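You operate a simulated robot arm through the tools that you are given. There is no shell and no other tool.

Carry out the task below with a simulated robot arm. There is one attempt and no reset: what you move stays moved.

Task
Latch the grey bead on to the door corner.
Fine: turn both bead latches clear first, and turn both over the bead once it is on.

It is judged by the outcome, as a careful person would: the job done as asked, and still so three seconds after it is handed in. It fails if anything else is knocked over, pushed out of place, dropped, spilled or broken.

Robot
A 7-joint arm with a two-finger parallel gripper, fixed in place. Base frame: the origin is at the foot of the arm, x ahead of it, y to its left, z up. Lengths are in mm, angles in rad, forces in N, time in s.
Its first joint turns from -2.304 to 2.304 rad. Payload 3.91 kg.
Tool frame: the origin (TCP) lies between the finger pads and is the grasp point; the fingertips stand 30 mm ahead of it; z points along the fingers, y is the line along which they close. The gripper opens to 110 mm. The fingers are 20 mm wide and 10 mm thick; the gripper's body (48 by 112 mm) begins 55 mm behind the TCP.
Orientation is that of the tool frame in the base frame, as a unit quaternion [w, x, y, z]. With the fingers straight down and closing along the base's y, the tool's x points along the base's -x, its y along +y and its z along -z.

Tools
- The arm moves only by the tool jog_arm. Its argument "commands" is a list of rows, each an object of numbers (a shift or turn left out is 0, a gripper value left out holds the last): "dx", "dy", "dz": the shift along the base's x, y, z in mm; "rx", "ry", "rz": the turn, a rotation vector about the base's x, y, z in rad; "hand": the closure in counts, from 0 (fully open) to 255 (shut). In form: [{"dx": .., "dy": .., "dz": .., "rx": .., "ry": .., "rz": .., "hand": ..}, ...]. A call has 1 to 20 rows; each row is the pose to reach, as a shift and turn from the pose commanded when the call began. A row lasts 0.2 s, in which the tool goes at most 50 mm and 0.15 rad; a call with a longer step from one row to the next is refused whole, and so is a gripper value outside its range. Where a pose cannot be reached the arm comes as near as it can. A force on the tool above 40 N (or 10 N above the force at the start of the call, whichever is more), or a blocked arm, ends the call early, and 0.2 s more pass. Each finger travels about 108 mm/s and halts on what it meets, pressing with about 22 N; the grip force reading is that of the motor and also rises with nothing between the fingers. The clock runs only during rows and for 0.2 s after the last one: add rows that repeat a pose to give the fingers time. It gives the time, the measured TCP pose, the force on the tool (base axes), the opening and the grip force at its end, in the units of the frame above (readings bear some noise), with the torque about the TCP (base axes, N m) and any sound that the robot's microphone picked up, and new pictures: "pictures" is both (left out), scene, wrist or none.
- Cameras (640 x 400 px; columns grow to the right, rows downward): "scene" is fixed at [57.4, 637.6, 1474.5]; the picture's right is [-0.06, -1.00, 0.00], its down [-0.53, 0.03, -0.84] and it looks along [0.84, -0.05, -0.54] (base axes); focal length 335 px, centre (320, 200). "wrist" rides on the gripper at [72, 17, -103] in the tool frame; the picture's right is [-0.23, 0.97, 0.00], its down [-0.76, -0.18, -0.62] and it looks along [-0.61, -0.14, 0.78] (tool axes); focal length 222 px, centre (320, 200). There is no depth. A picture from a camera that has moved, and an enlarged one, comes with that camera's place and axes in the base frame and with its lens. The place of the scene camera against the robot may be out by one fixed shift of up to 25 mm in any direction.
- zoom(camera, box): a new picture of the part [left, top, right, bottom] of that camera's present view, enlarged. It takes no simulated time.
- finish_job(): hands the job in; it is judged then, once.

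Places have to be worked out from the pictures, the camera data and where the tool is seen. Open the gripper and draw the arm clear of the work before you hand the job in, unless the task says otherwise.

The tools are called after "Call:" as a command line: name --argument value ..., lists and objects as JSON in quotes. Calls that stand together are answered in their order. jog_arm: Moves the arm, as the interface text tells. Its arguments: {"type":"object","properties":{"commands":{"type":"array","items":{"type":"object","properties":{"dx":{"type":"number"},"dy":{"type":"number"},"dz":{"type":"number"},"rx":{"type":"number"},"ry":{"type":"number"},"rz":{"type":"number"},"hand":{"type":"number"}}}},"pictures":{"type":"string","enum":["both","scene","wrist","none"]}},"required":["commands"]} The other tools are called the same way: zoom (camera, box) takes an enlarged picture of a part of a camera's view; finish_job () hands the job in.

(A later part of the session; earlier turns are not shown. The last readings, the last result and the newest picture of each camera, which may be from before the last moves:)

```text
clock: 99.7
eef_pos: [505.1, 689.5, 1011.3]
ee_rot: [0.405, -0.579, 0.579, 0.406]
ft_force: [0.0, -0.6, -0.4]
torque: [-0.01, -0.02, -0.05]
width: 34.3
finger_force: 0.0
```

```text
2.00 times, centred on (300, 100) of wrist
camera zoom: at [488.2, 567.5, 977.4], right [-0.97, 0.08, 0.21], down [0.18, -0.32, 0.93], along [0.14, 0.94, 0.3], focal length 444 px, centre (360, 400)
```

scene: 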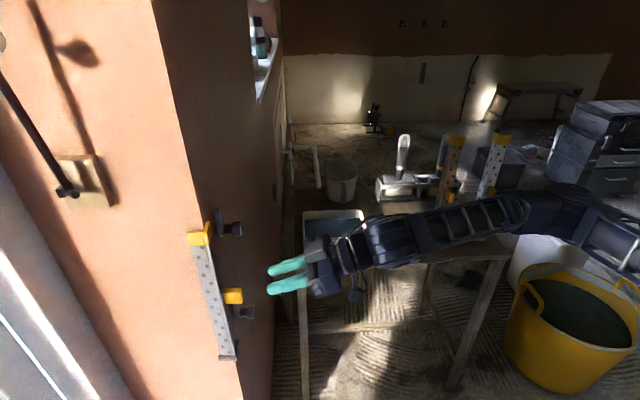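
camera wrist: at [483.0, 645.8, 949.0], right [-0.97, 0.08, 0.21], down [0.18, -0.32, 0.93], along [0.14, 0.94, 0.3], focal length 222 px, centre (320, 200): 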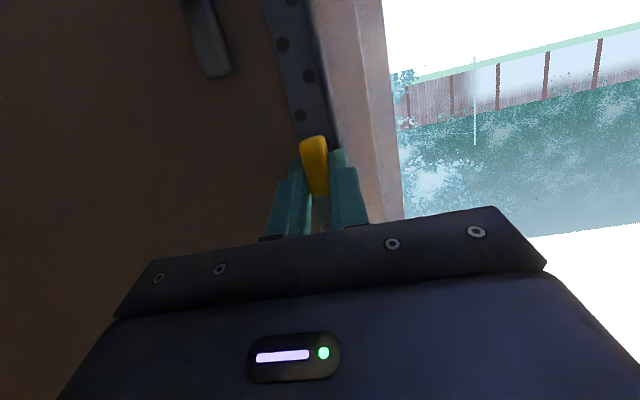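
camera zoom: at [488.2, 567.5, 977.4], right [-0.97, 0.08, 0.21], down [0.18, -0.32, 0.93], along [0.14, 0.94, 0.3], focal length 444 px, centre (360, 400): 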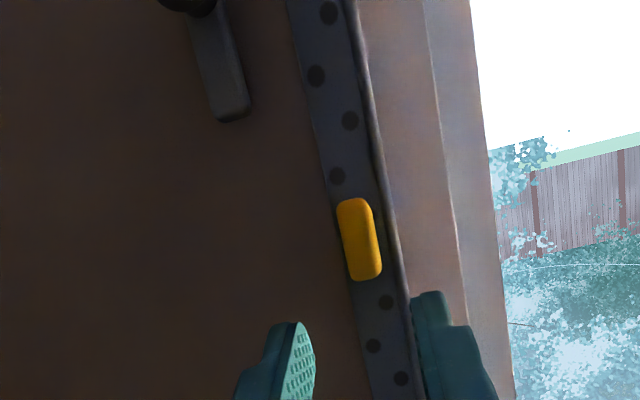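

The bead stays flush. I'll latch the lower one first (there is no cap there, and it anchors the bead), so I level the tool and move to the lower knob at a safe distance, rolling for the closing turn.

Call:
jog_arm --commands '[{"dx": 8, "dy": -15, "dz": -10, "rx": 0.09, "hand": 120}, {"dx": 18, "dy": -25, "dz": -25, "rx": 0.18, "hand": 90}, {"dx": 32, "dy": -29, "dz": -40, "rx": 0.27, "hand": 90}, {"dx": 46, "dy": -29, "dz": -60, "rx": 0.349, "hand": 90}, {"dx": 46, "dy": -29, "dz": -60, "rx": 0.349, "hand": 90}]' --pictures "none"

Call:
jog_arm --commands '[{"dz": -6, "ry": 0.14, "hand": 90}, {"dz": -12, "ry": 0.28, "hand": 90}, {"dz": -18, "ry": 0.42, "hand": 90}, {"dz": -25, "ry": 0.56, "hand": 90}, {"dz": -31, "ry": 0.7, "hand": 90}, {"dz": -38, "ry": 0.84, "hand": 90}, {"dz": -45, "ry": 0.98, "hand": 90}, {"dz": -51, "ry": 1.12, "hand": 90}, {"dz": -57, "ry": 1.26, "hand": 90}, {"dz": -64, "ry": 1.4, "hand": 90}, {"dz": -70, "ry": 1.54, "hand": 90}, {"dz": -77, "ry": 1.68, "hand": 90}, {"dz": -84, "ry": 1.82, "hand": 90}, {"dz": -89.6, "ry": 1.96, "hand": 90}, {"dz": -89.6, "ry": 1.96, "hand": 90}]' --pictures "both"

Call:
zoom --camera "wrist" --box '[220, 20, 420, 180]'

```text
clock: 100.9
eef_pos: [550.0, 661.9, 950.3]
ee_rot: [-0.5, 0.501, -0.5, -0.5]
ft_force: [0.4, -0.3, 0.8]
torque: [0.03, 0.0, 0.02]
width: 71.4
finger_force: 0.1
```

```text
clock: 104.1
eef_pos: [554.4, 662.3, 865.7]
ee_rot: [-0.139, 0.134, 0.697, 0.691]
ft_force: [1.0, 0.7, -1.1]
torque: [0.01, 0.0, 0.01]
width: 71.1
finger_force: 0.0
out of reach, approached as far as the arm can: row 14, 15
camera wrist: at [495.2, 558.5, 909.8], right [0.58, 0.01, 0.81], down [0.64, -0.62, -0.45], along [0.5, 0.78, -0.37], focal length 222 px, centre (320, 200)
```

scene: 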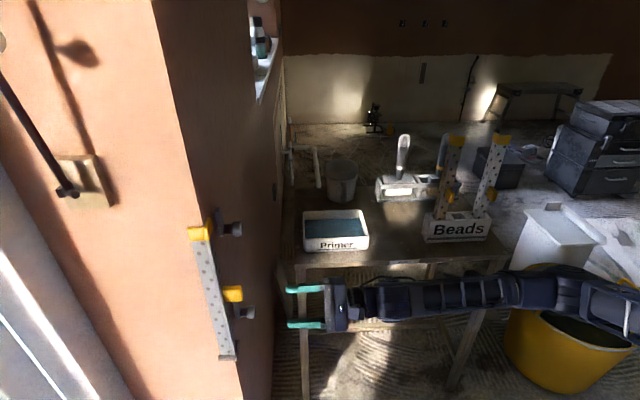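
wrist: 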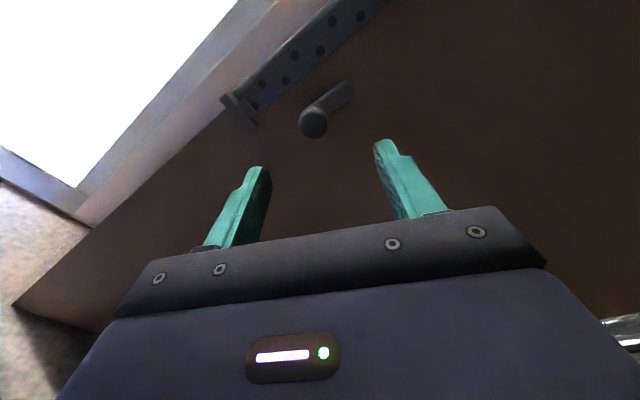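

```text
2.50 times, centred on (320, 100) of wrist
camera zoom: at [495.2, 558.5, 909.8], right [0.58, 0.01, 0.81], down [0.64, -0.62, -0.45], along [0.5, 0.78, -0.37], focal length 555 px, centre (320, 450)
```

zoom: 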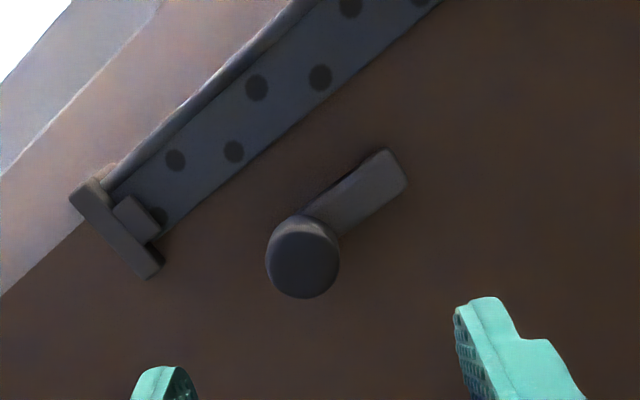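

The roll reached its limit slightly short at this height, so I back the roll off to fingers-vertical (enough for a 90° closing turn) and re-centre on the lower knob.

Call:
jog_arm --commands '[{"dx": -2, "dz": -2, "ry": -0.13, "hand": 90}, {"dx": -4, "dz": -4, "ry": -0.26, "hand": 90}, {"dx": -4.7, "dz": -4.7, "ry": -0.38, "hand": 90}, {"dx": -4.7, "dz": -4.7, "ry": -0.38, "hand": 90}]' --pictures "wrist"

Call:
zoom --camera "wrist" --box '[220, 20, 420, 180]'

```text
clock: 105.1
eef_pos: [554.7, 662.4, 866.3]
ee_rot: [-0.006, -0.001, 0.71, 0.704]
ft_force: [0.2, -0.4, 0.3]
torque: [0.01, -0.01, 0.01]
width: 71.1
finger_force: 0.0
out of reach, approached as far as the arm can: row 2, 3, 4
camera wrist: at [483.2, 557.7, 884.5], right [0.24, 0.01, 0.97], down [0.77, -0.62, -0.18], along [0.6, 0.79, -0.15], focal length 222 px, centre (320, 200)
```

wrist: 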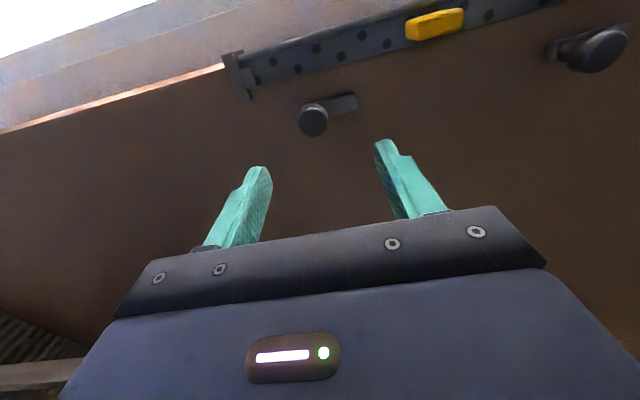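

```text
2.50 times, centred on (320, 100) of wrist
camera zoom: at [483.2, 557.7, 884.5], right [0.24, 0.01, 0.97], down [0.77, -0.62, -0.18], along [0.6, 0.79, -0.15], focal length 555 px, centre (320, 450)
```

zoom: 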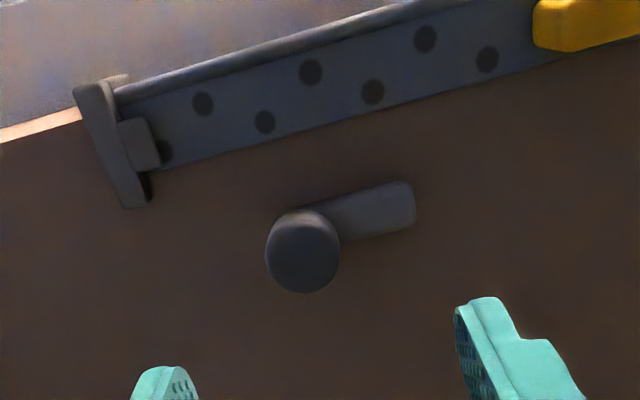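

The elbow has drifted into a low configuration that can't reach this height properly. I reset it the way I started: back off, go up to the tool-down pose, then come back in.

Call:
jog_arm --commands '[{"dy": -20, "dz": 30, "hand": 90}, {"dy": -40, "dz": 65, "hand": 90}, {"dy": -60, "dz": 100, "hand": 90}, {"dy": -80, "dz": 140, "hand": 90}, {"dy": -100, "dz": 180, "hand": 90}, {"dy": -120, "dz": 220, "hand": 90}]' --pictures "none"

Call:
jog_arm --commands '[{"dy": -22, "dz": 18, "rx": -0.143, "hand": 90}, {"dy": -44, "dz": 36, "rx": -0.286, "hand": 90}, {"dy": -66, "dz": 54, "rx": -0.428, "hand": 90}, {"dy": -88, "dz": 72, "rx": -0.571, "hand": 90}, {"dy": -110, "dz": 90, "rx": -0.714, "hand": 90}, {"dy": -132, "dz": 108, "rx": -0.857, "hand": 90}, {"dy": -154, "dz": 126, "rx": -1.0, "hand": 90}, {"dy": -176, "dz": 144, "rx": -1.142, "hand": 90}, {"dy": -198, "dz": 162, "rx": -1.285, "hand": 90}, {"dy": -220, "dz": 180, "rx": -1.428, "hand": 90}, {"dy": -240, "dz": 200, "rx": -1.571, "hand": 90}, {"dy": -240, "dz": 200, "rx": -1.571, "hand": 90}]' --pictures "both"

```text
clock: 106.5
eef_pos: [553.7, 543.1, 1087.6]
ee_rot: [-0.005, 0.003, 0.707, 0.707]
ft_force: [0.2, 0.1, -0.1]
torque: [0.02, 0.05, 0.02]
width: 71.1
finger_force: 0.0
```

```text
clock: 109.1
eef_pos: [554.6, 303.5, 1287.0]
ee_rot: [-0.001, 0.005, 1.0, 0.0]
ft_force: [0.6, 0.2, -0.2]
torque: [-0.01, 0.01, 0.01]
width: 71.1
finger_force: 0.0
camera wrist: at [483.4, 320.1, 1390.2], right [0.24, 0.97, 0.0], down [0.76, -0.19, 0.62], along [0.6, -0.15, -0.78], focal length 222 px, centre (320, 200)
```

scene: 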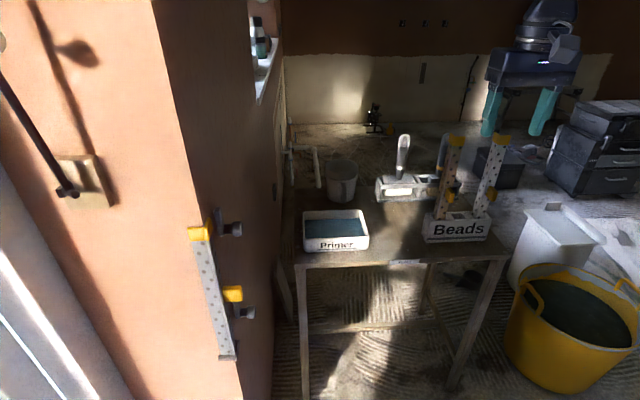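
wrist: 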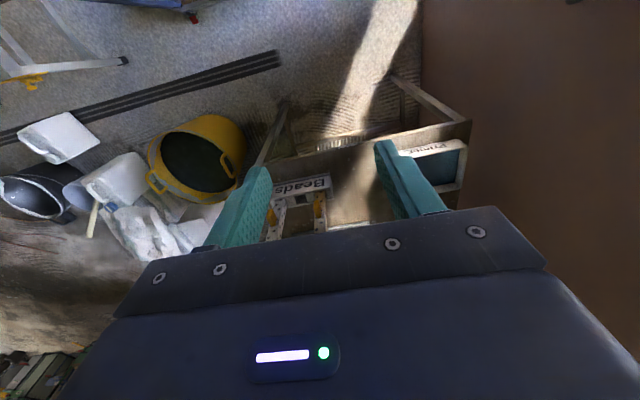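

Tool-down pose reached. I swing back to facing the door the same way as the first time.

Call:
jog_arm --commands '[{"dy": 28, "dz": -10, "rx": 0.143, "hand": 90}, {"dy": 56, "dz": -20, "rx": 0.286, "hand": 90}, {"dy": 84, "dz": -36, "rx": 0.428, "hand": 90}, {"dy": 112, "dz": -54, "rx": 0.571, "hand": 90}, {"dy": 140, "dz": -72, "rx": 0.714, "hand": 90}, {"dy": 168, "dz": -90, "rx": 0.857, "hand": 90}, {"dy": 196, "dz": -108, "rx": 1.0, "hand": 90}, {"dy": 224, "dz": -126, "rx": 1.142, "hand": 90}, {"dy": 252, "dz": -144, "rx": 1.285, "hand": 90}, {"dy": 280, "dz": -162, "rx": 1.428, "hand": 90}, {"dx": -4, "dy": 305, "dz": -180, "rx": 1.571, "hand": 90}, {"dx": -4, "dy": 305, "dz": -180, "rx": 1.571, "hand": 90}]' --pictures "both"

```text
clock: 111.7
eef_pos: [550.9, 604.6, 1105.7]
ee_rot: [-0.004, 0.003, 0.705, 0.709]
ft_force: [0.0, 0.4, 1.0]
torque: [0.01, -0.03, 0.03]
width: 71.1
finger_force: 0.2
camera wrist: at [478.5, 500.8, 1122.3], right [0.24, 0.0, 0.97], down [0.76, -0.62, -0.19], along [0.6, 0.78, -0.14], focal length 222 px, centre (320, 200)
```

scene: 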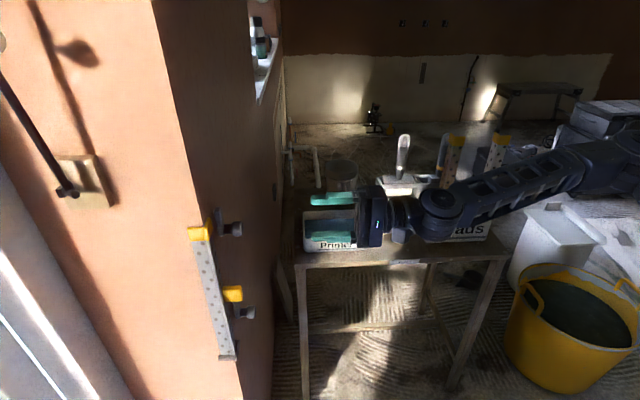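
wrist: 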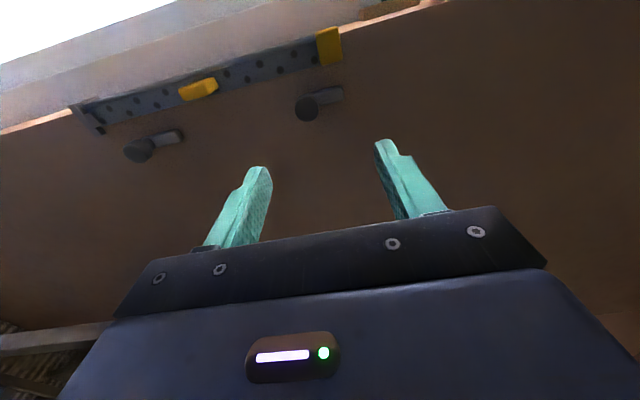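

The elbow sits higher now. I roll to the "open" orientation (as when I left the lower latch) and then descend to the lower knob.

Call:
jog_arm --commands '[{"ry": 0.14, "hand": 90}, {"ry": 0.28, "hand": 90}, {"ry": 0.42, "hand": 90}, {"ry": 0.56, "hand": 90}, {"ry": 0.7, "hand": 90}, {"ry": 0.84, "hand": 90}, {"ry": 0.98, "hand": 90}, {"ry": 1.05, "hand": 90}]' --pictures "none"

Call:
jog_arm --commands '[{"dy": 6, "dz": -28, "hand": 90}, {"dy": 12, "dz": -56, "hand": 90}, {"dy": 18, "dz": -84, "hand": 90}, {"dy": 24, "dz": -112, "hand": 90}, {"dy": 30, "dz": -140, "hand": 90}, {"dy": 36, "dz": -168, "hand": 90}, {"dy": 42, "dz": -196, "hand": 90}, {"dy": 50, "dz": -222, "hand": 90}, {"dx": -1, "dy": 56, "dz": -244, "hand": 90}, {"dx": -1, "dy": 56, "dz": -244, "hand": 90}]' --pictures "both"

Call:
zoom --camera "wrist" --box '[220, 20, 420, 180]'

```text
clock: 113.5
eef_pos: [550.3, 608.7, 1105.7]
ee_rot: [-0.358, 0.358, 0.609, 0.61]
ft_force: [0.1, 0.5, 0.0]
torque: [0.02, -0.01, -0.03]
width: 71.2
finger_force: 0.1
```

```text
clock: 115.7
eef_pos: [548.2, 662.9, 862.2]
ee_rot: [-0.358, 0.357, 0.609, 0.611]
ft_force: [0.5, -1.3, -0.6]
torque: [0.01, 0.0, 0.0]
width: 71.0
finger_force: 0.1
camera wrist: at [528.5, 558.2, 934.3], right [0.96, 0.0, 0.28], down [0.22, -0.62, -0.75], along [0.17, 0.78, -0.6], focal length 222 px, centre (320, 200)
```

scene: 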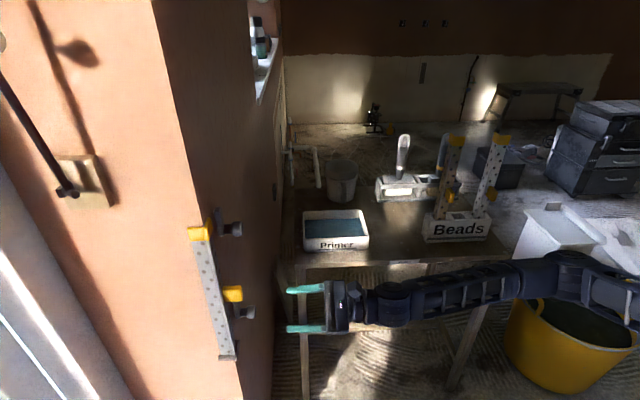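
wrist: 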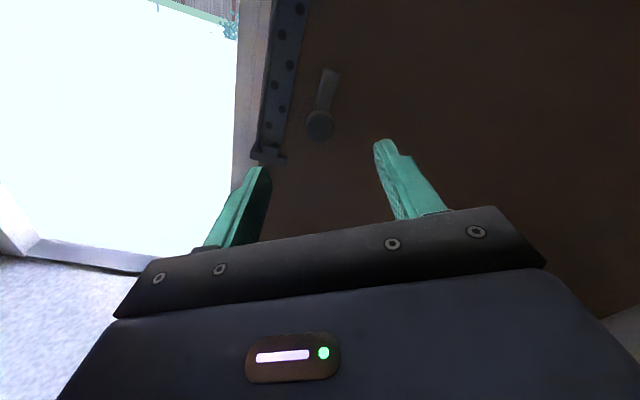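

```text
2.50 times, centred on (320, 100) of wrist
camera zoom: at [528.5, 558.2, 934.3], right [0.96, 0.0, 0.28], down [0.22, -0.62, -0.75], along [0.17, 0.78, -0.6], focal length 555 px, centre (320, 450)
```

zoom: 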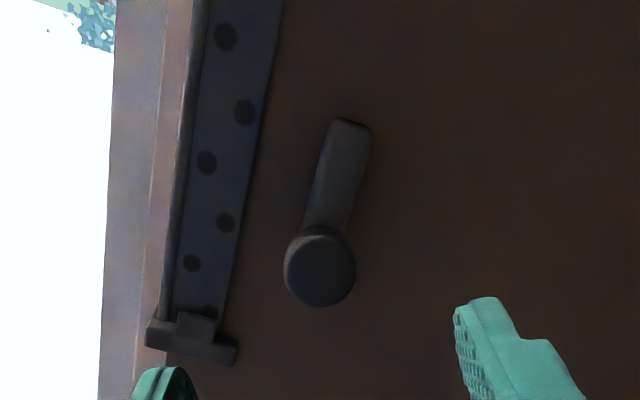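

In reach now, with a clear view of the bead beside the upright lower bar. I advance with a narrower opening so the fingers stay clear of the bead, then check.

Call:
jog_arm --commands '[{"dx": 0.5, "dy": 20, "dz": -0.5, "hand": 139}, {"dx": 1, "dy": 45, "dz": -0.5, "hand": 139}, {"dx": 1, "dy": 70, "dz": -0.5, "hand": 139}, {"dx": 1, "dy": 91, "dz": -0.5, "hand": 139}, {"dx": 1, "dy": 91, "dz": -0.5, "hand": 139}]' --pictures "both"

Call:
zoom --camera "wrist" --box '[220, 60, 420, 220]'

Call:
zoom --camera "scene" --box '[180, 200, 260, 260]'

```text
clock: 116.9
eef_pos: [550.0, 754.0, 862.0]
ee_rot: [-0.358, 0.357, 0.609, 0.611]
ft_force: [0.5, -0.3, 0.4]
torque: [0.02, -0.05, 0.02]
width: 50.1
finger_force: 0.0
camera wrist: at [530.5, 650.3, 933.8], right [0.96, 0.0, 0.28], down [0.22, -0.62, -0.75], along [0.17, 0.78, -0.6], focal length 222 px, centre (320, 200)
```

scene: 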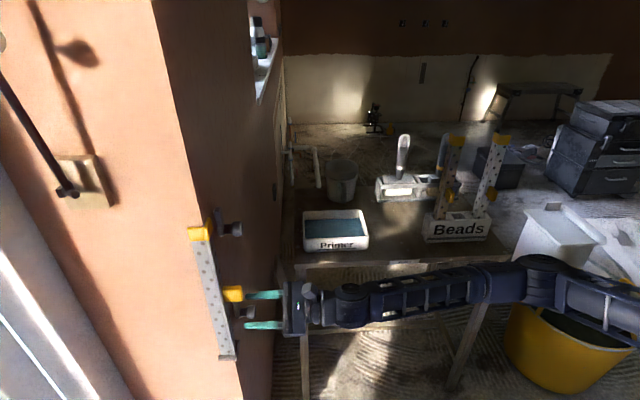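
wrist: 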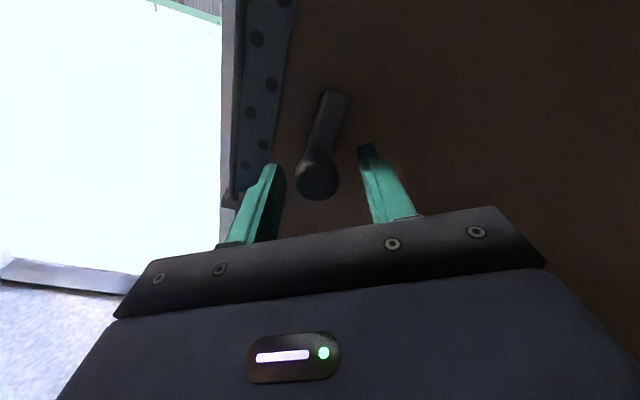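

```text
2.50 times, centred on (320, 140) of wrist
camera zoom: at [530.5, 650.3, 933.8], right [0.96, 0.0, 0.28], down [0.22, -0.62, -0.75], along [0.17, 0.78, -0.6], focal length 555 px, centre (320, 350)
```

zoom: 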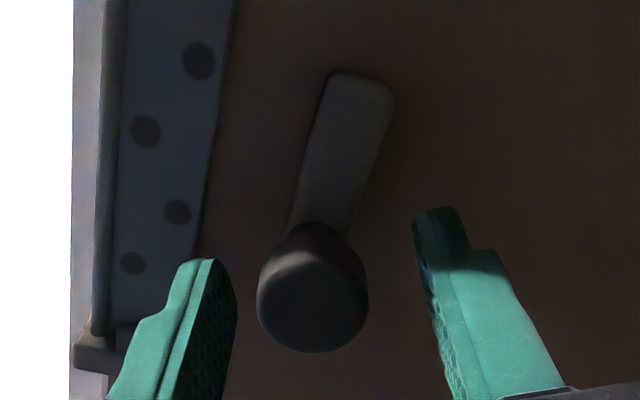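

```text
6.67 times, centred on (220, 230) of scene
camera zoom: at [57.4, 637.6, 1474.5], right [-0.06, -1.0, 0.0], down [-0.53, 0.03, -0.84], along [0.84, -0.05, -0.54], focal length 2232 px, centre (987, 0)
```

zoom: 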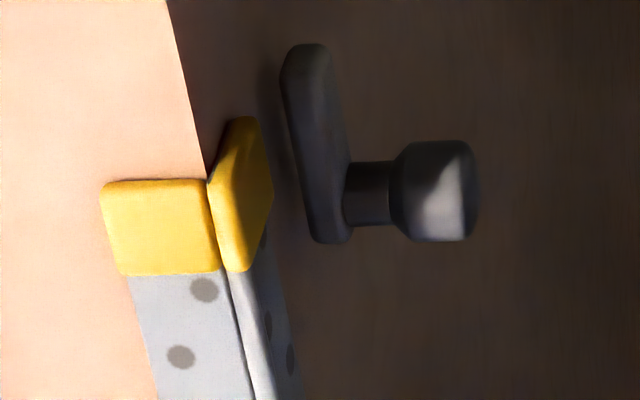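

The knob is centred and the bead is undisturbed. I grip and start the closing turn.

Call:
jog_arm --commands '[{"hand": 180}, {"hand": 220}, {"hand": 255}, {"hand": 255}, {"hand": 255}]' --pictures "none"

Call:
jog_arm --commands '[{"ry": -0.1, "hand": 255}, {"ry": -0.2, "hand": 255}, {"ry": -0.3, "hand": 255}, {"ry": -0.4, "hand": 255}]' --pictures "wrist"

Call:
zoom --camera "scene" --box '[200, 270, 280, 370]'

```text
clock: 118.1
eef_pos: [549.4, 754.2, 861.7]
ee_rot: [-0.358, 0.357, 0.61, 0.611]
ft_force: [-21.7, -16.5, -16.8]
torque: [-0.01, 0.01, 0.33]
width: 27.7
finger_force: 45.2
```

```text
clock: 118.9
eef_pos: [548.0, 755.4, 859.7]
ee_rot: [-0.262, 0.262, 0.656, 0.658]
ft_force: [-2.1, 3.7, 0.3]
torque: [-0.14, 0.02, -0.37]
width: 27.6
finger_force: 45.2
stopped in row 4: the force on the tool passed its limit at 44 N (the readings are from after the stop); the commanded pose is now the measured one
camera wrist: at [508.3, 650.3, 923.2], right [0.84, 0.0, 0.55], down [0.43, -0.62, -0.65], along [0.34, 0.78, -0.52], focal length 222 px, centre (320, 200)
```

wrist: 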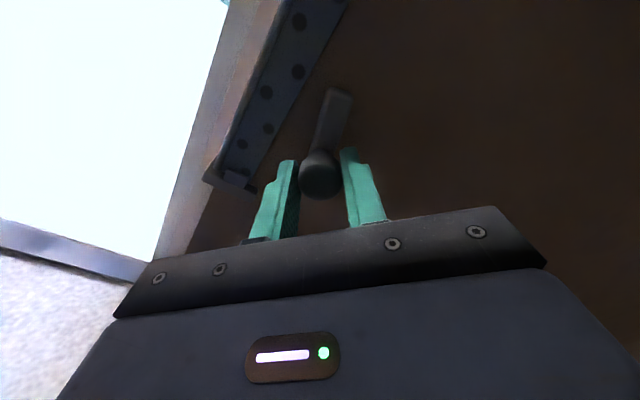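

```text
4.00 times, centred on (240, 320) of scene
camera zoom: at [57.4, 637.6, 1474.5], right [-0.06, -1.0, 0.0], down [-0.53, 0.03, -0.84], along [0.84, -0.05, -0.54], focal length 1339 px, centre (640, -280)
```

zoom: 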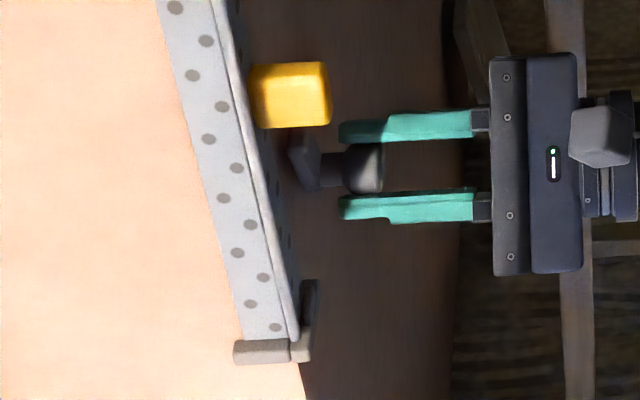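

The stop came from a slightly off-centre grip, and it is now relaxed at zero load with the latch following. I continue in small steps.

Call:
jog_arm --commands '[{"ry": -0.07, "hand": 255}, {"ry": -0.14, "hand": 255}, {"ry": -0.21, "hand": 255}, {"ry": -0.28, "hand": 255}]' --pictures "wrist"

Call:
zoom --camera "scene" --box '[200, 270, 280, 370]'

Call:
zoom --camera "wrist" --box '[200, 20, 400, 200]'

```text
clock: 119.9
eef_pos: [548.2, 755.7, 861.5]
ee_rot: [-0.168, 0.167, 0.687, 0.687]
ft_force: [-1.1, 13.9, -1.0]
torque: [-0.03, 0.04, -0.02]
width: 27.6
finger_force: 45.0
camera wrist: at [492.3, 650.3, 909.1], right [0.65, 0.0, 0.76], down [0.6, -0.62, -0.51], along [0.47, 0.78, -0.4], focal length 222 px, centre (320, 200)
```

wrist: 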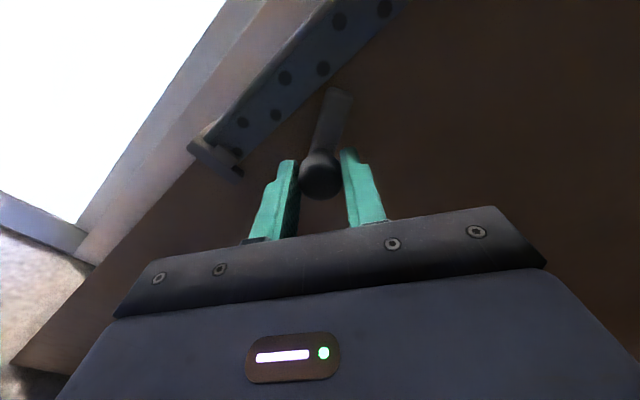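

```text
4.00 times, centred on (240, 320) of scene
camera zoom: at [57.4, 637.6, 1474.5], right [-0.06, -1.0, 0.0], down [-0.53, 0.03, -0.84], along [0.84, -0.05, -0.54], focal length 1339 px, centre (640, -280)
```

zoom: 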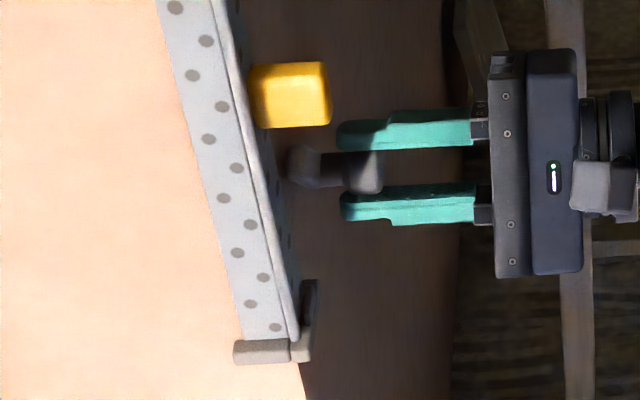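

```text
2.22 times, centred on (300, 110) of wrist
camera zoom: at [492.3, 650.3, 909.1], right [0.65, 0.0, 0.76], down [0.6, -0.62, -0.51], along [0.47, 0.78, -0.4], focal length 494 px, centre (364, 400)
```

zoom: 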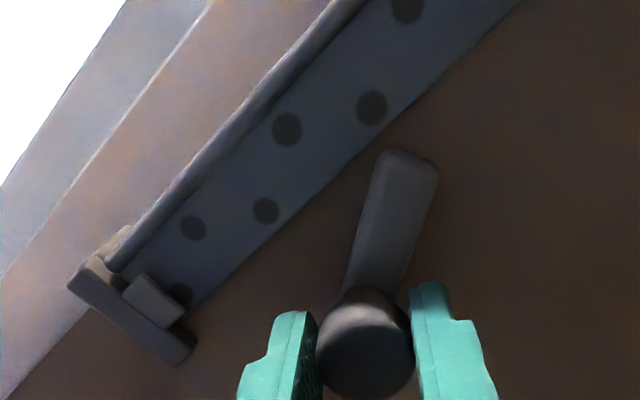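

The bar is about to cross the bead's edge and the bead hasn't moved. I continue carefully.

Call:
jog_arm --commands '[{"ry": -0.06, "hand": 255}, {"ry": -0.12, "hand": 255}, {"ry": -0.18, "hand": 255}, {"ry": -0.24, "hand": 255}]' --pictures "wrist"

Call:
zoom --camera "scene" --box '[200, 270, 280, 370]'

Call:
zoom --camera "wrist" --box '[200, 20, 400, 200]'

```text
clock: 120.9
eef_pos: [548.1, 754.2, 861.7]
ee_rot: [-0.086, 0.083, 0.702, 0.702]
ft_force: [-11.9, -10.7, -9.7]
torque: [-0.12, 0.01, -0.16]
width: 27.5
finger_force: 44.8
camera wrist: at [482.6, 650.2, 894.0], right [0.45, 0.0, 0.89], down [0.7, -0.62, -0.35], along [0.55, 0.78, -0.28], focal length 222 px, centre (320, 200)
```

wrist: 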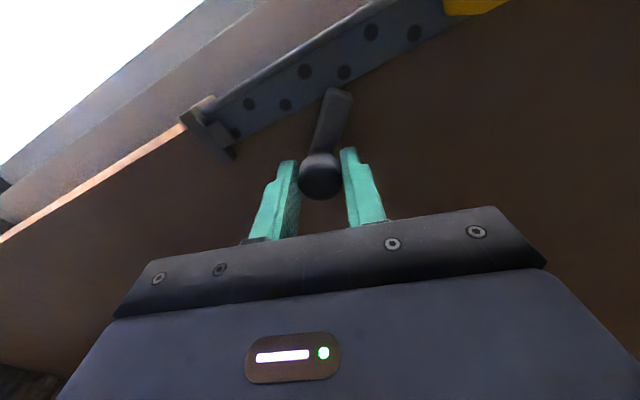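

```text
4.00 times, centred on (240, 320) of scene
camera zoom: at [57.4, 637.6, 1474.5], right [-0.06, -1.0, 0.0], down [-0.53, 0.03, -0.84], along [0.84, -0.05, -0.54], focal length 1339 px, centre (640, -280)
```

zoom: 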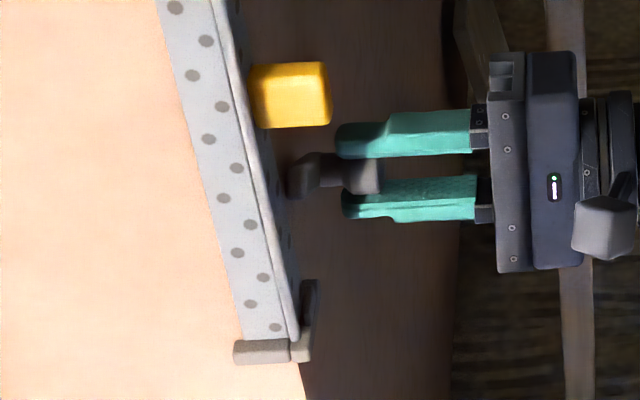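

```text
2.22 times, centred on (300, 110) of wrist
camera zoom: at [482.6, 650.2, 894.0], right [0.45, 0.0, 0.89], down [0.7, -0.62, -0.35], along [0.55, 0.78, -0.28], focal length 494 px, centre (364, 400)
```

zoom: 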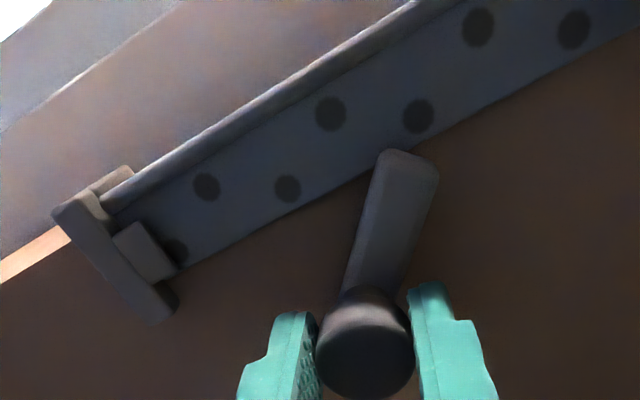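

The bar now passes over the bead's wing without disturbing it. I relieve the small load and continue toward the closed position.

Call:
jog_arm --commands '[{"dx": -0.6, "dy": -0.4, "dz": -0.5, "ry": -0.06, "hand": 255}, {"dx": -0.6, "dy": -0.4, "dz": -0.5, "ry": -0.13, "hand": 255}, {"dx": -0.6, "dy": -0.4, "dz": -0.5, "ry": -0.2, "hand": 255}, {"dx": -0.6, "dy": -0.4, "dz": -0.5, "ry": -0.27, "hand": 255}, {"dx": -0.6, "dy": -0.4, "dz": -0.5, "ry": -0.34, "hand": 255}]' --pictures "wrist"

Call:
zoom --camera "scene" --box '[200, 270, 280, 370]'

Call:
zoom --camera "wrist" --box '[200, 20, 400, 200]'

```text
clock: 122.1
eef_pos: [547.8, 754.2, 860.0]
ee_rot: [0.034, -0.036, 0.707, 0.706]
ft_force: [-9.3, 21.8, -8.2]
torque: [-0.03, 0.0, -0.4]
width: 27.7
finger_force: 45.7
camera wrist: at [475.0, 650.2, 869.4], right [0.13, 0.0, 0.99], down [0.78, -0.62, -0.1], along [0.62, 0.78, -0.08], focal length 222 px, centre (320, 200)
```

wrist: 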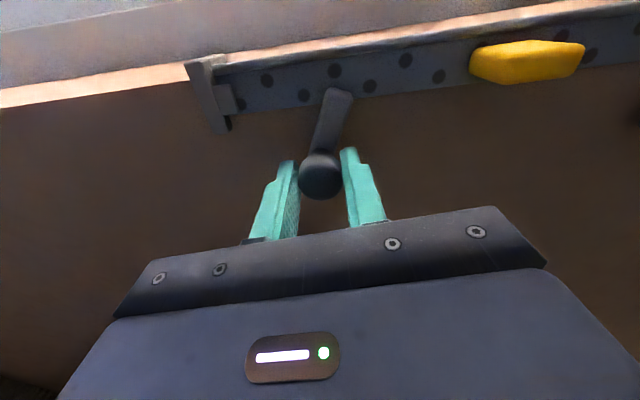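

```text
4.00 times, centred on (240, 320) of scene
camera zoom: at [57.4, 637.6, 1474.5], right [-0.06, -1.0, 0.0], down [-0.53, 0.03, -0.84], along [0.84, -0.05, -0.54], focal length 1339 px, centre (640, -280)
```

zoom: 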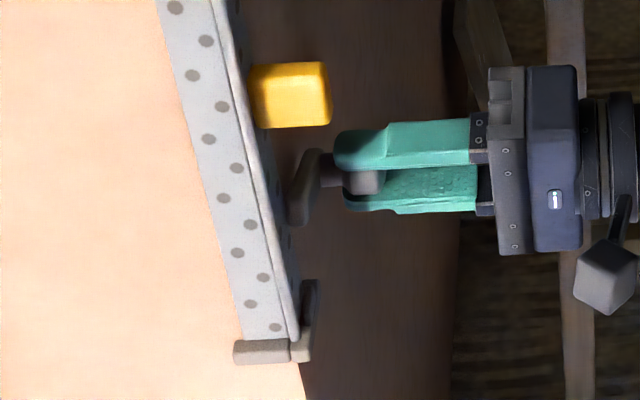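

```text
2.22 times, centred on (300, 110) of wrist
camera zoom: at [475.0, 650.2, 869.4], right [0.13, 0.0, 0.99], down [0.78, -0.62, -0.1], along [0.62, 0.78, -0.08], focal length 494 px, centre (364, 400)
```

zoom: 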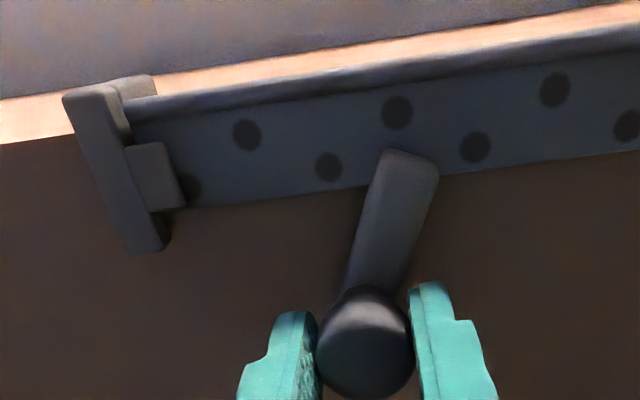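

The bar is well over the bead (about 66°). I finish the turn to the stop.

Call:
jog_arm --commands '[{"dx": -0.4, "dy": 0.4, "dz": -0.4, "ry": -0.07, "hand": 255}, {"dx": -0.4, "dy": 0.4, "dz": -0.4, "ry": -0.14, "hand": 255}, {"dx": -0.4, "dy": 0.4, "dz": -0.4, "ry": -0.21, "hand": 255}, {"dx": -0.4, "dy": 0.4, "dz": -0.4, "ry": -0.28, "hand": 255}, {"dx": -0.4, "dy": 0.4, "dz": -0.4, "ry": -0.35, "hand": 255}, {"dx": -0.4, "dy": 0.4, "dz": -0.4, "ry": -0.42, "hand": 255}]' --pictures "wrist"

Call:
zoom --camera "scene" --box '[200, 270, 280, 370]'

Call:
zoom --camera "wrist" --box '[200, 20, 400, 200]'

```text
clock: 123.5
eef_pos: [548.9, 755.0, 860.0]
ee_rot: [0.181, -0.182, 0.684, 0.682]
ft_force: [3.1, 9.0, -20.5]
torque: [-0.27, 0.52, 0.2]
width: 27.5
finger_force: 44.4
camera wrist: at [477.6, 650.2, 838.2], right [-0.29, 0.0, 0.96], down [0.75, -0.62, 0.23], along [0.6, 0.78, 0.18], focal length 222 px, centre (320, 200)
```

wrist: 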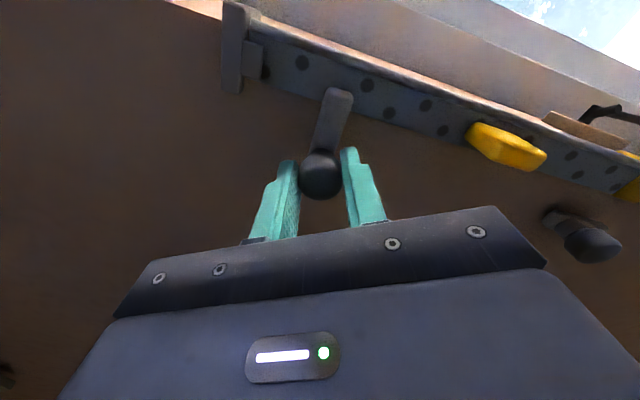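

```text
4.00 times, centred on (240, 320) of scene
camera zoom: at [57.4, 637.6, 1474.5], right [-0.06, -1.0, 0.0], down [-0.53, 0.03, -0.84], along [0.84, -0.05, -0.54], focal length 1339 px, centre (640, -280)
```

zoom: 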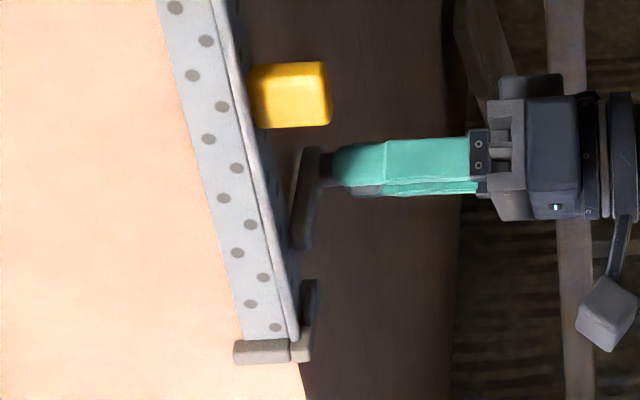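

```text
2.22 times, centred on (300, 110) of wrist
camera zoom: at [477.6, 650.2, 838.2], right [-0.29, 0.0, 0.96], down [0.75, -0.62, 0.23], along [0.6, 0.78, 0.18], focal length 494 px, centre (364, 400)
```

zoom: 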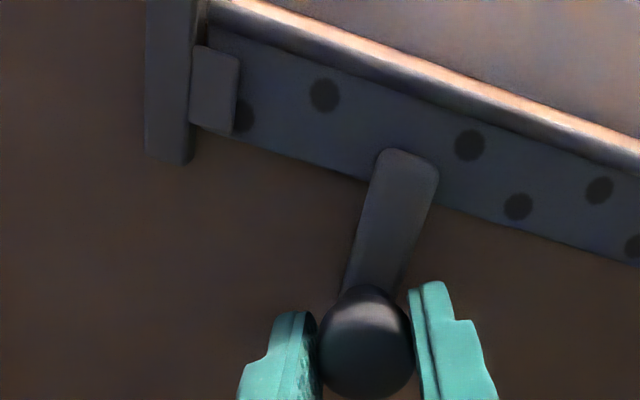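

The lower latch has reached its closed stop (torque 0.52 N·m) with the bar across the bead's wing, and the bead is undisturbed. I relieve the load, release, and back off.

Call:
jog_arm --commands '[{"dz": -0.8, "ry": 0.04, "hand": 255}, {"dz": -0.8, "ry": 0.04, "hand": 200}, {"dz": -0.8, "ry": 0.04, "hand": 139}, {"dz": -0.8, "ry": 0.04, "hand": 139}, {"dz": -0.8, "dy": -25, "ry": 0.04, "hand": 139}, {"dz": -0.8, "dy": -55, "ry": 0.04, "hand": 139}, {"dz": -0.8, "dy": -92, "ry": 0.04, "hand": 139}]' --pictures "both"

Call:
zoom --camera "scene" --box '[200, 270, 280, 370]'

Call:
zoom --camera "scene" --box '[180, 200, 260, 260]'

Call:
zoom --camera "wrist" --box '[200, 0, 440, 180]'

```text
clock: 125.1
eef_pos: [547.8, 662.8, 859.4]
ee_rot: [0.167, -0.168, 0.688, 0.686]
ft_force: [-0.3, 0.1, -0.5]
torque: [0.01, 0.04, -0.05]
width: 49.9
finger_force: 0.0
camera wrist: at [476.5, 558.5, 841.5], right [-0.25, 0.0, 0.97], down [0.76, -0.62, 0.2], along [0.6, 0.78, 0.15], focal length 222 px, centre (320, 200)
```

scene: 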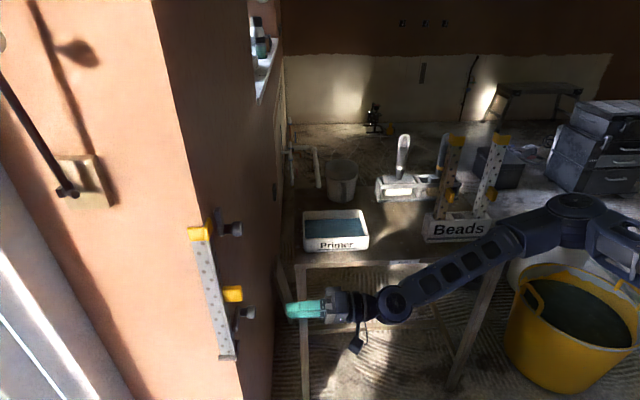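
wrist: 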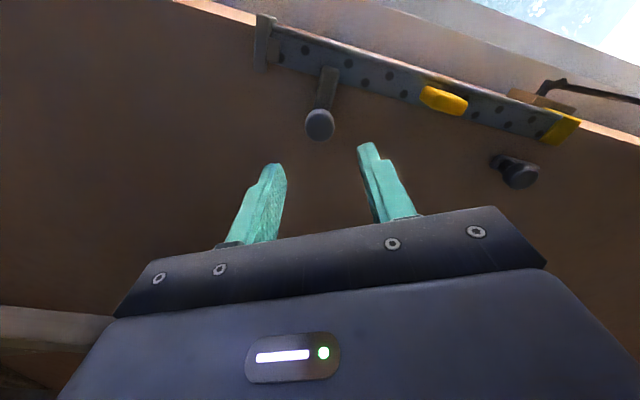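

```text
4.00 times, centred on (240, 320) of scene
camera zoom: at [57.4, 637.6, 1474.5], right [-0.06, -1.0, 0.0], down [-0.53, 0.03, -0.84], along [0.84, -0.05, -0.54], focal length 1339 px, centre (640, -280)
```

zoom: 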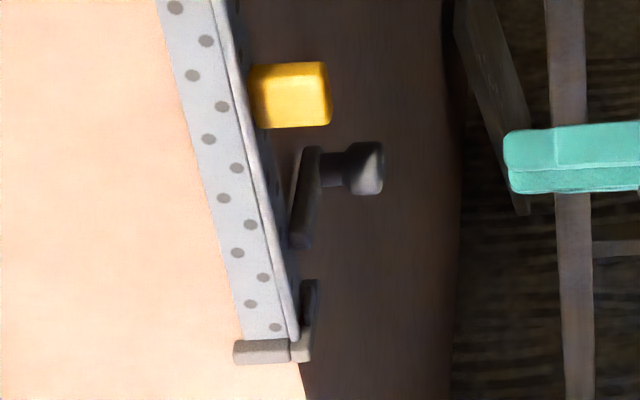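

```text
6.67 times, centred on (220, 230) of scene
camera zoom: at [57.4, 637.6, 1474.5], right [-0.06, -1.0, 0.0], down [-0.53, 0.03, -0.84], along [0.84, -0.05, -0.54], focal length 2232 px, centre (987, 0)
```

zoom: 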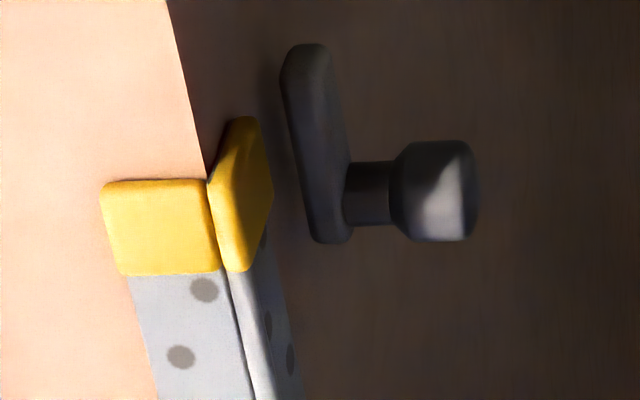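

```text
2.22 times, centred on (320, 90) of wrist
camera zoom: at [476.5, 558.5, 841.5], right [-0.25, 0.0, 0.97], down [0.76, -0.62, 0.2], along [0.6, 0.78, 0.15], focal length 494 px, centre (320, 444)
```

zoom: 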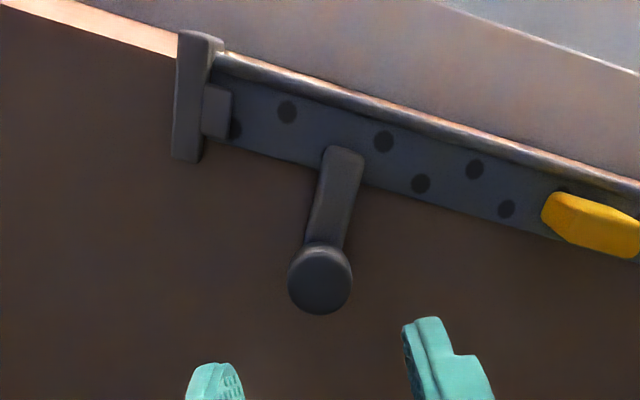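

The lower latch is closed over the bead, and the bead's top is still flush. Now I go up to the upper latch, rolling back for its closing turn.

Call:
jog_arm --commands '[{"dy": -8, "dz": 20, "ry": 0.14, "hand": 139}, {"dy": -16, "dz": 42, "ry": 0.28, "hand": 139}, {"dy": -20, "dz": 64, "ry": 0.42, "hand": 139}, {"dy": -20, "dz": 86, "ry": 0.56, "hand": 139}, {"dy": -20, "dz": 108, "ry": 0.7, "hand": 139}, {"dy": -20, "dz": 130, "ry": 0.84, "hand": 139}, {"dy": -20, "dz": 152, "ry": 0.98, "hand": 139}, {"dy": -20, "dz": 174, "ry": 1.12, "hand": 139}, {"dy": -16, "dz": 196, "ry": 1.26, "hand": 139}, {"dx": 1, "dy": -8, "dz": 216, "ry": 1.4, "hand": 139}, {"dx": 1.5, "dy": -2, "dz": 231, "ry": 1.53, "hand": 139}, {"dx": 1.5, "dy": -2, "dz": 231, "ry": 1.53, "hand": 139}]' --pictures "both"

Call:
zoom --camera "wrist" --box '[220, 0, 420, 180]'

```text
clock: 127.7
eef_pos: [550.2, 659.6, 1089.5]
ee_rot: [-0.355, 0.355, 0.611, 0.612]
ft_force: [0.7, 0.0, 0.5]
torque: [0.05, -0.01, 0.02]
width: 50.0
finger_force: 0.1
camera wrist: at [529.5, 555.9, 1161.2], right [0.96, 0.0, 0.29], down [0.23, -0.62, -0.75], along [0.18, 0.78, -0.6], focal length 222 px, centre (320, 200)
```

scene: 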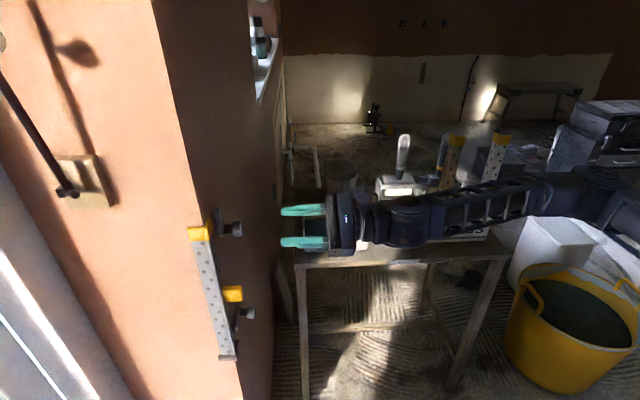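
wrist: 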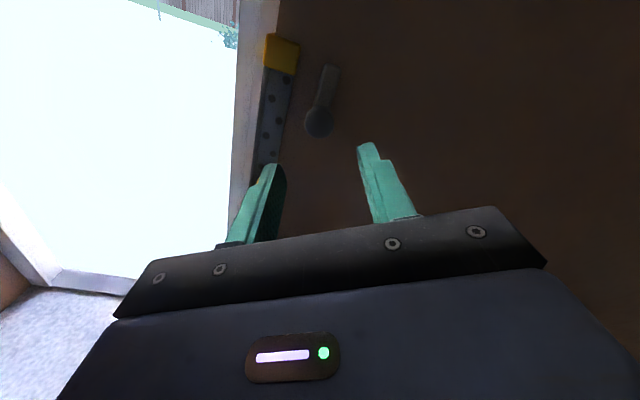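

```text
2.22 times, centred on (320, 90) of wrist
camera zoom: at [529.5, 555.9, 1161.2], right [0.96, 0.0, 0.29], down [0.23, -0.62, -0.75], along [0.18, 0.78, -0.6], focal length 494 px, centre (320, 444)
```

zoom: 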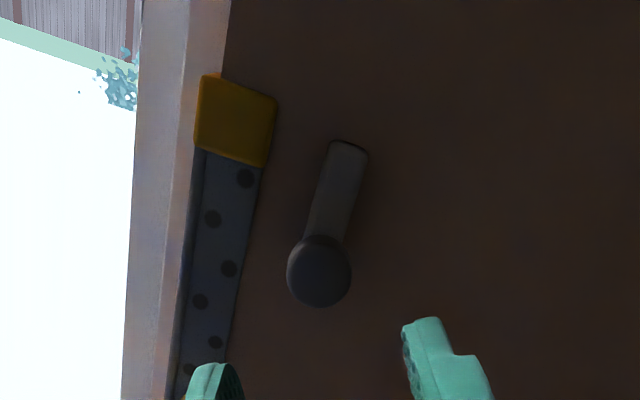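

Aligned with the upper knob. I advance and check centering.

Call:
jog_arm --commands '[{"dx": -0.5, "dy": 25, "dz": 0.8, "hand": 139}, {"dx": -0.5, "dy": 50, "dz": 0.8, "hand": 139}, {"dx": -0.5, "dy": 75, "dz": 0.8, "hand": 139}, {"dx": -0.5, "dy": 94, "dz": 0.8, "hand": 139}, {"dx": -0.5, "dy": 94, "dz": 0.8, "hand": 139}]' --pictures "wrist"

Call:
zoom --camera "wrist" --box '[220, 60, 420, 220]'

Call:
zoom --camera "scene" --box '[180, 200, 260, 260]'

```text
clock: 128.9
eef_pos: [550.1, 756.3, 1089.6]
ee_rot: [-0.355, 0.354, 0.612, 0.612]
ft_force: [-0.1, 0.1, -0.1]
torque: [0.02, -0.01, 0.0]
width: 50.2
finger_force: 0.1
camera wrist: at [528.7, 651.4, 1162.0], right [0.96, 0.0, 0.29], down [0.23, -0.62, -0.75], along [0.18, 0.78, -0.6], focal length 222 px, centre (320, 200)
```

wrist: 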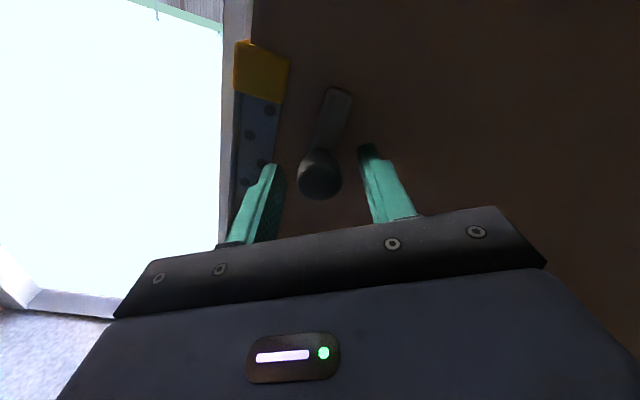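

```text
2.50 times, centred on (320, 140) of wrist
camera zoom: at [528.7, 651.4, 1162.0], right [0.96, 0.0, 0.29], down [0.23, -0.62, -0.75], along [0.18, 0.78, -0.6], focal length 555 px, centre (320, 350)
```

zoom: 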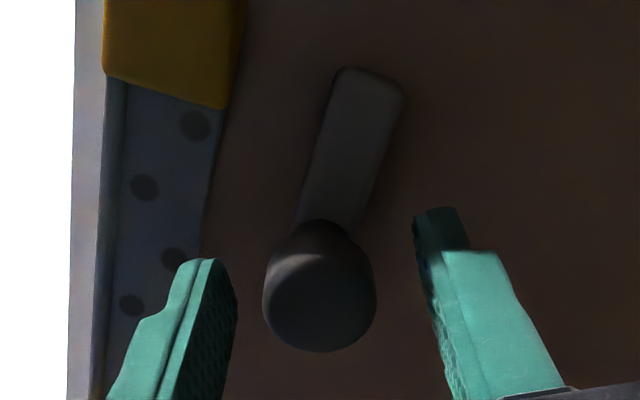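

```text
6.67 times, centred on (220, 230) of scene
camera zoom: at [57.4, 637.6, 1474.5], right [-0.06, -1.0, 0.0], down [-0.53, 0.03, -0.84], along [0.84, -0.05, -0.54], focal length 2232 px, centre (987, 0)
```

zoom: 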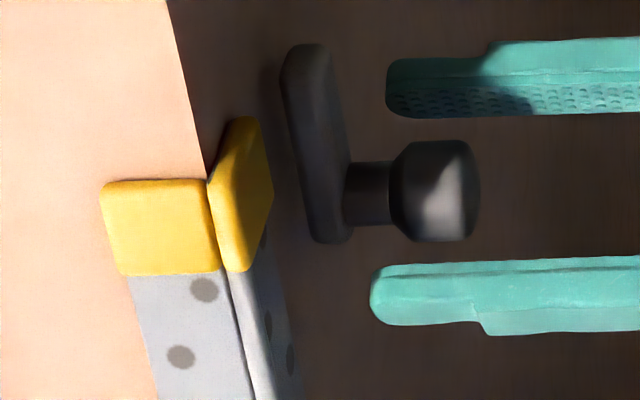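

The knob is centred. I pull back 1.5 mm, grip, and turn the first part.

Call:
jog_arm --commands '[{"dy": -1.5, "hand": 180}, {"dy": -1.5, "hand": 220}, {"dy": -1.5, "hand": 255}, {"dy": -1.5, "hand": 255}, {"dy": -1.5, "hand": 255}]' --pictures "none"

Call:
jog_arm --commands '[{"ry": -0.08, "hand": 255}, {"ry": -0.16, "hand": 255}, {"ry": -0.24, "hand": 255}]' --pictures "wrist"

Call:
zoom --camera "scene" --box '[180, 200, 260, 260]'

```text
clock: 130.1
eef_pos: [548.3, 752.9, 1090.8]
ee_rot: [-0.355, 0.354, 0.612, 0.612]
ft_force: [-0.3, 8.6, 1.1]
torque: [-0.05, 0.02, -0.1]
width: 27.5
finger_force: 45.5
```

```text
clock: 130.9
eef_pos: [549.2, 753.5, 1089.8]
ee_rot: [-0.28, 0.277, 0.65, 0.65]
ft_force: [5.4, 35.4, 10.5]
torque: [0.22, -0.04, 0.08]
width: 27.8
finger_force: 45.1
camera wrist: at [511.6, 649.4, 1154.9], right [0.86, 0.0, 0.51], down [0.4, -0.62, -0.67], along [0.32, 0.78, -0.54], focal length 222 px, centre (320, 200)
```

wrist: 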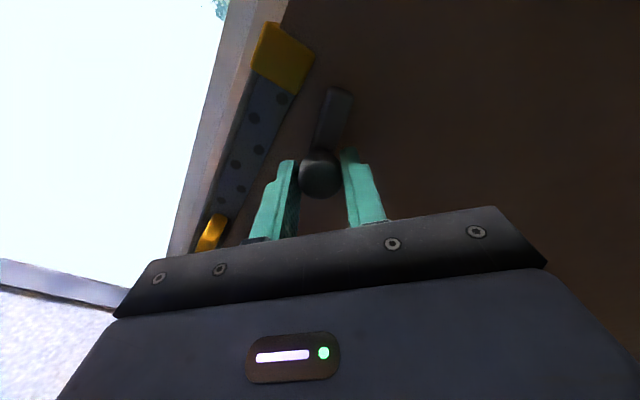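

```text
6.67 times, centred on (220, 230) of scene
camera zoom: at [57.4, 637.6, 1474.5], right [-0.06, -1.0, 0.0], down [-0.53, 0.03, -0.84], along [0.84, -0.05, -0.54], focal length 2232 px, centre (987, 0)
```

zoom: 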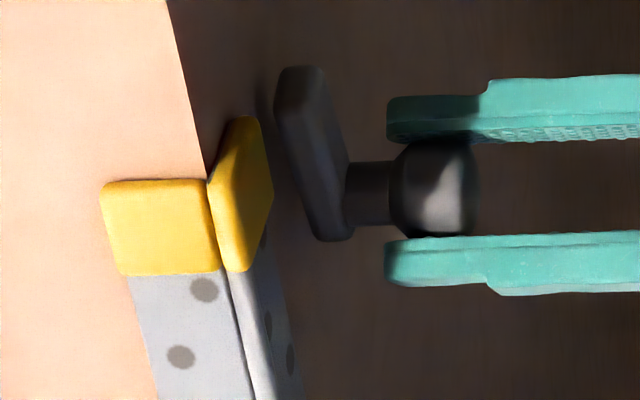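

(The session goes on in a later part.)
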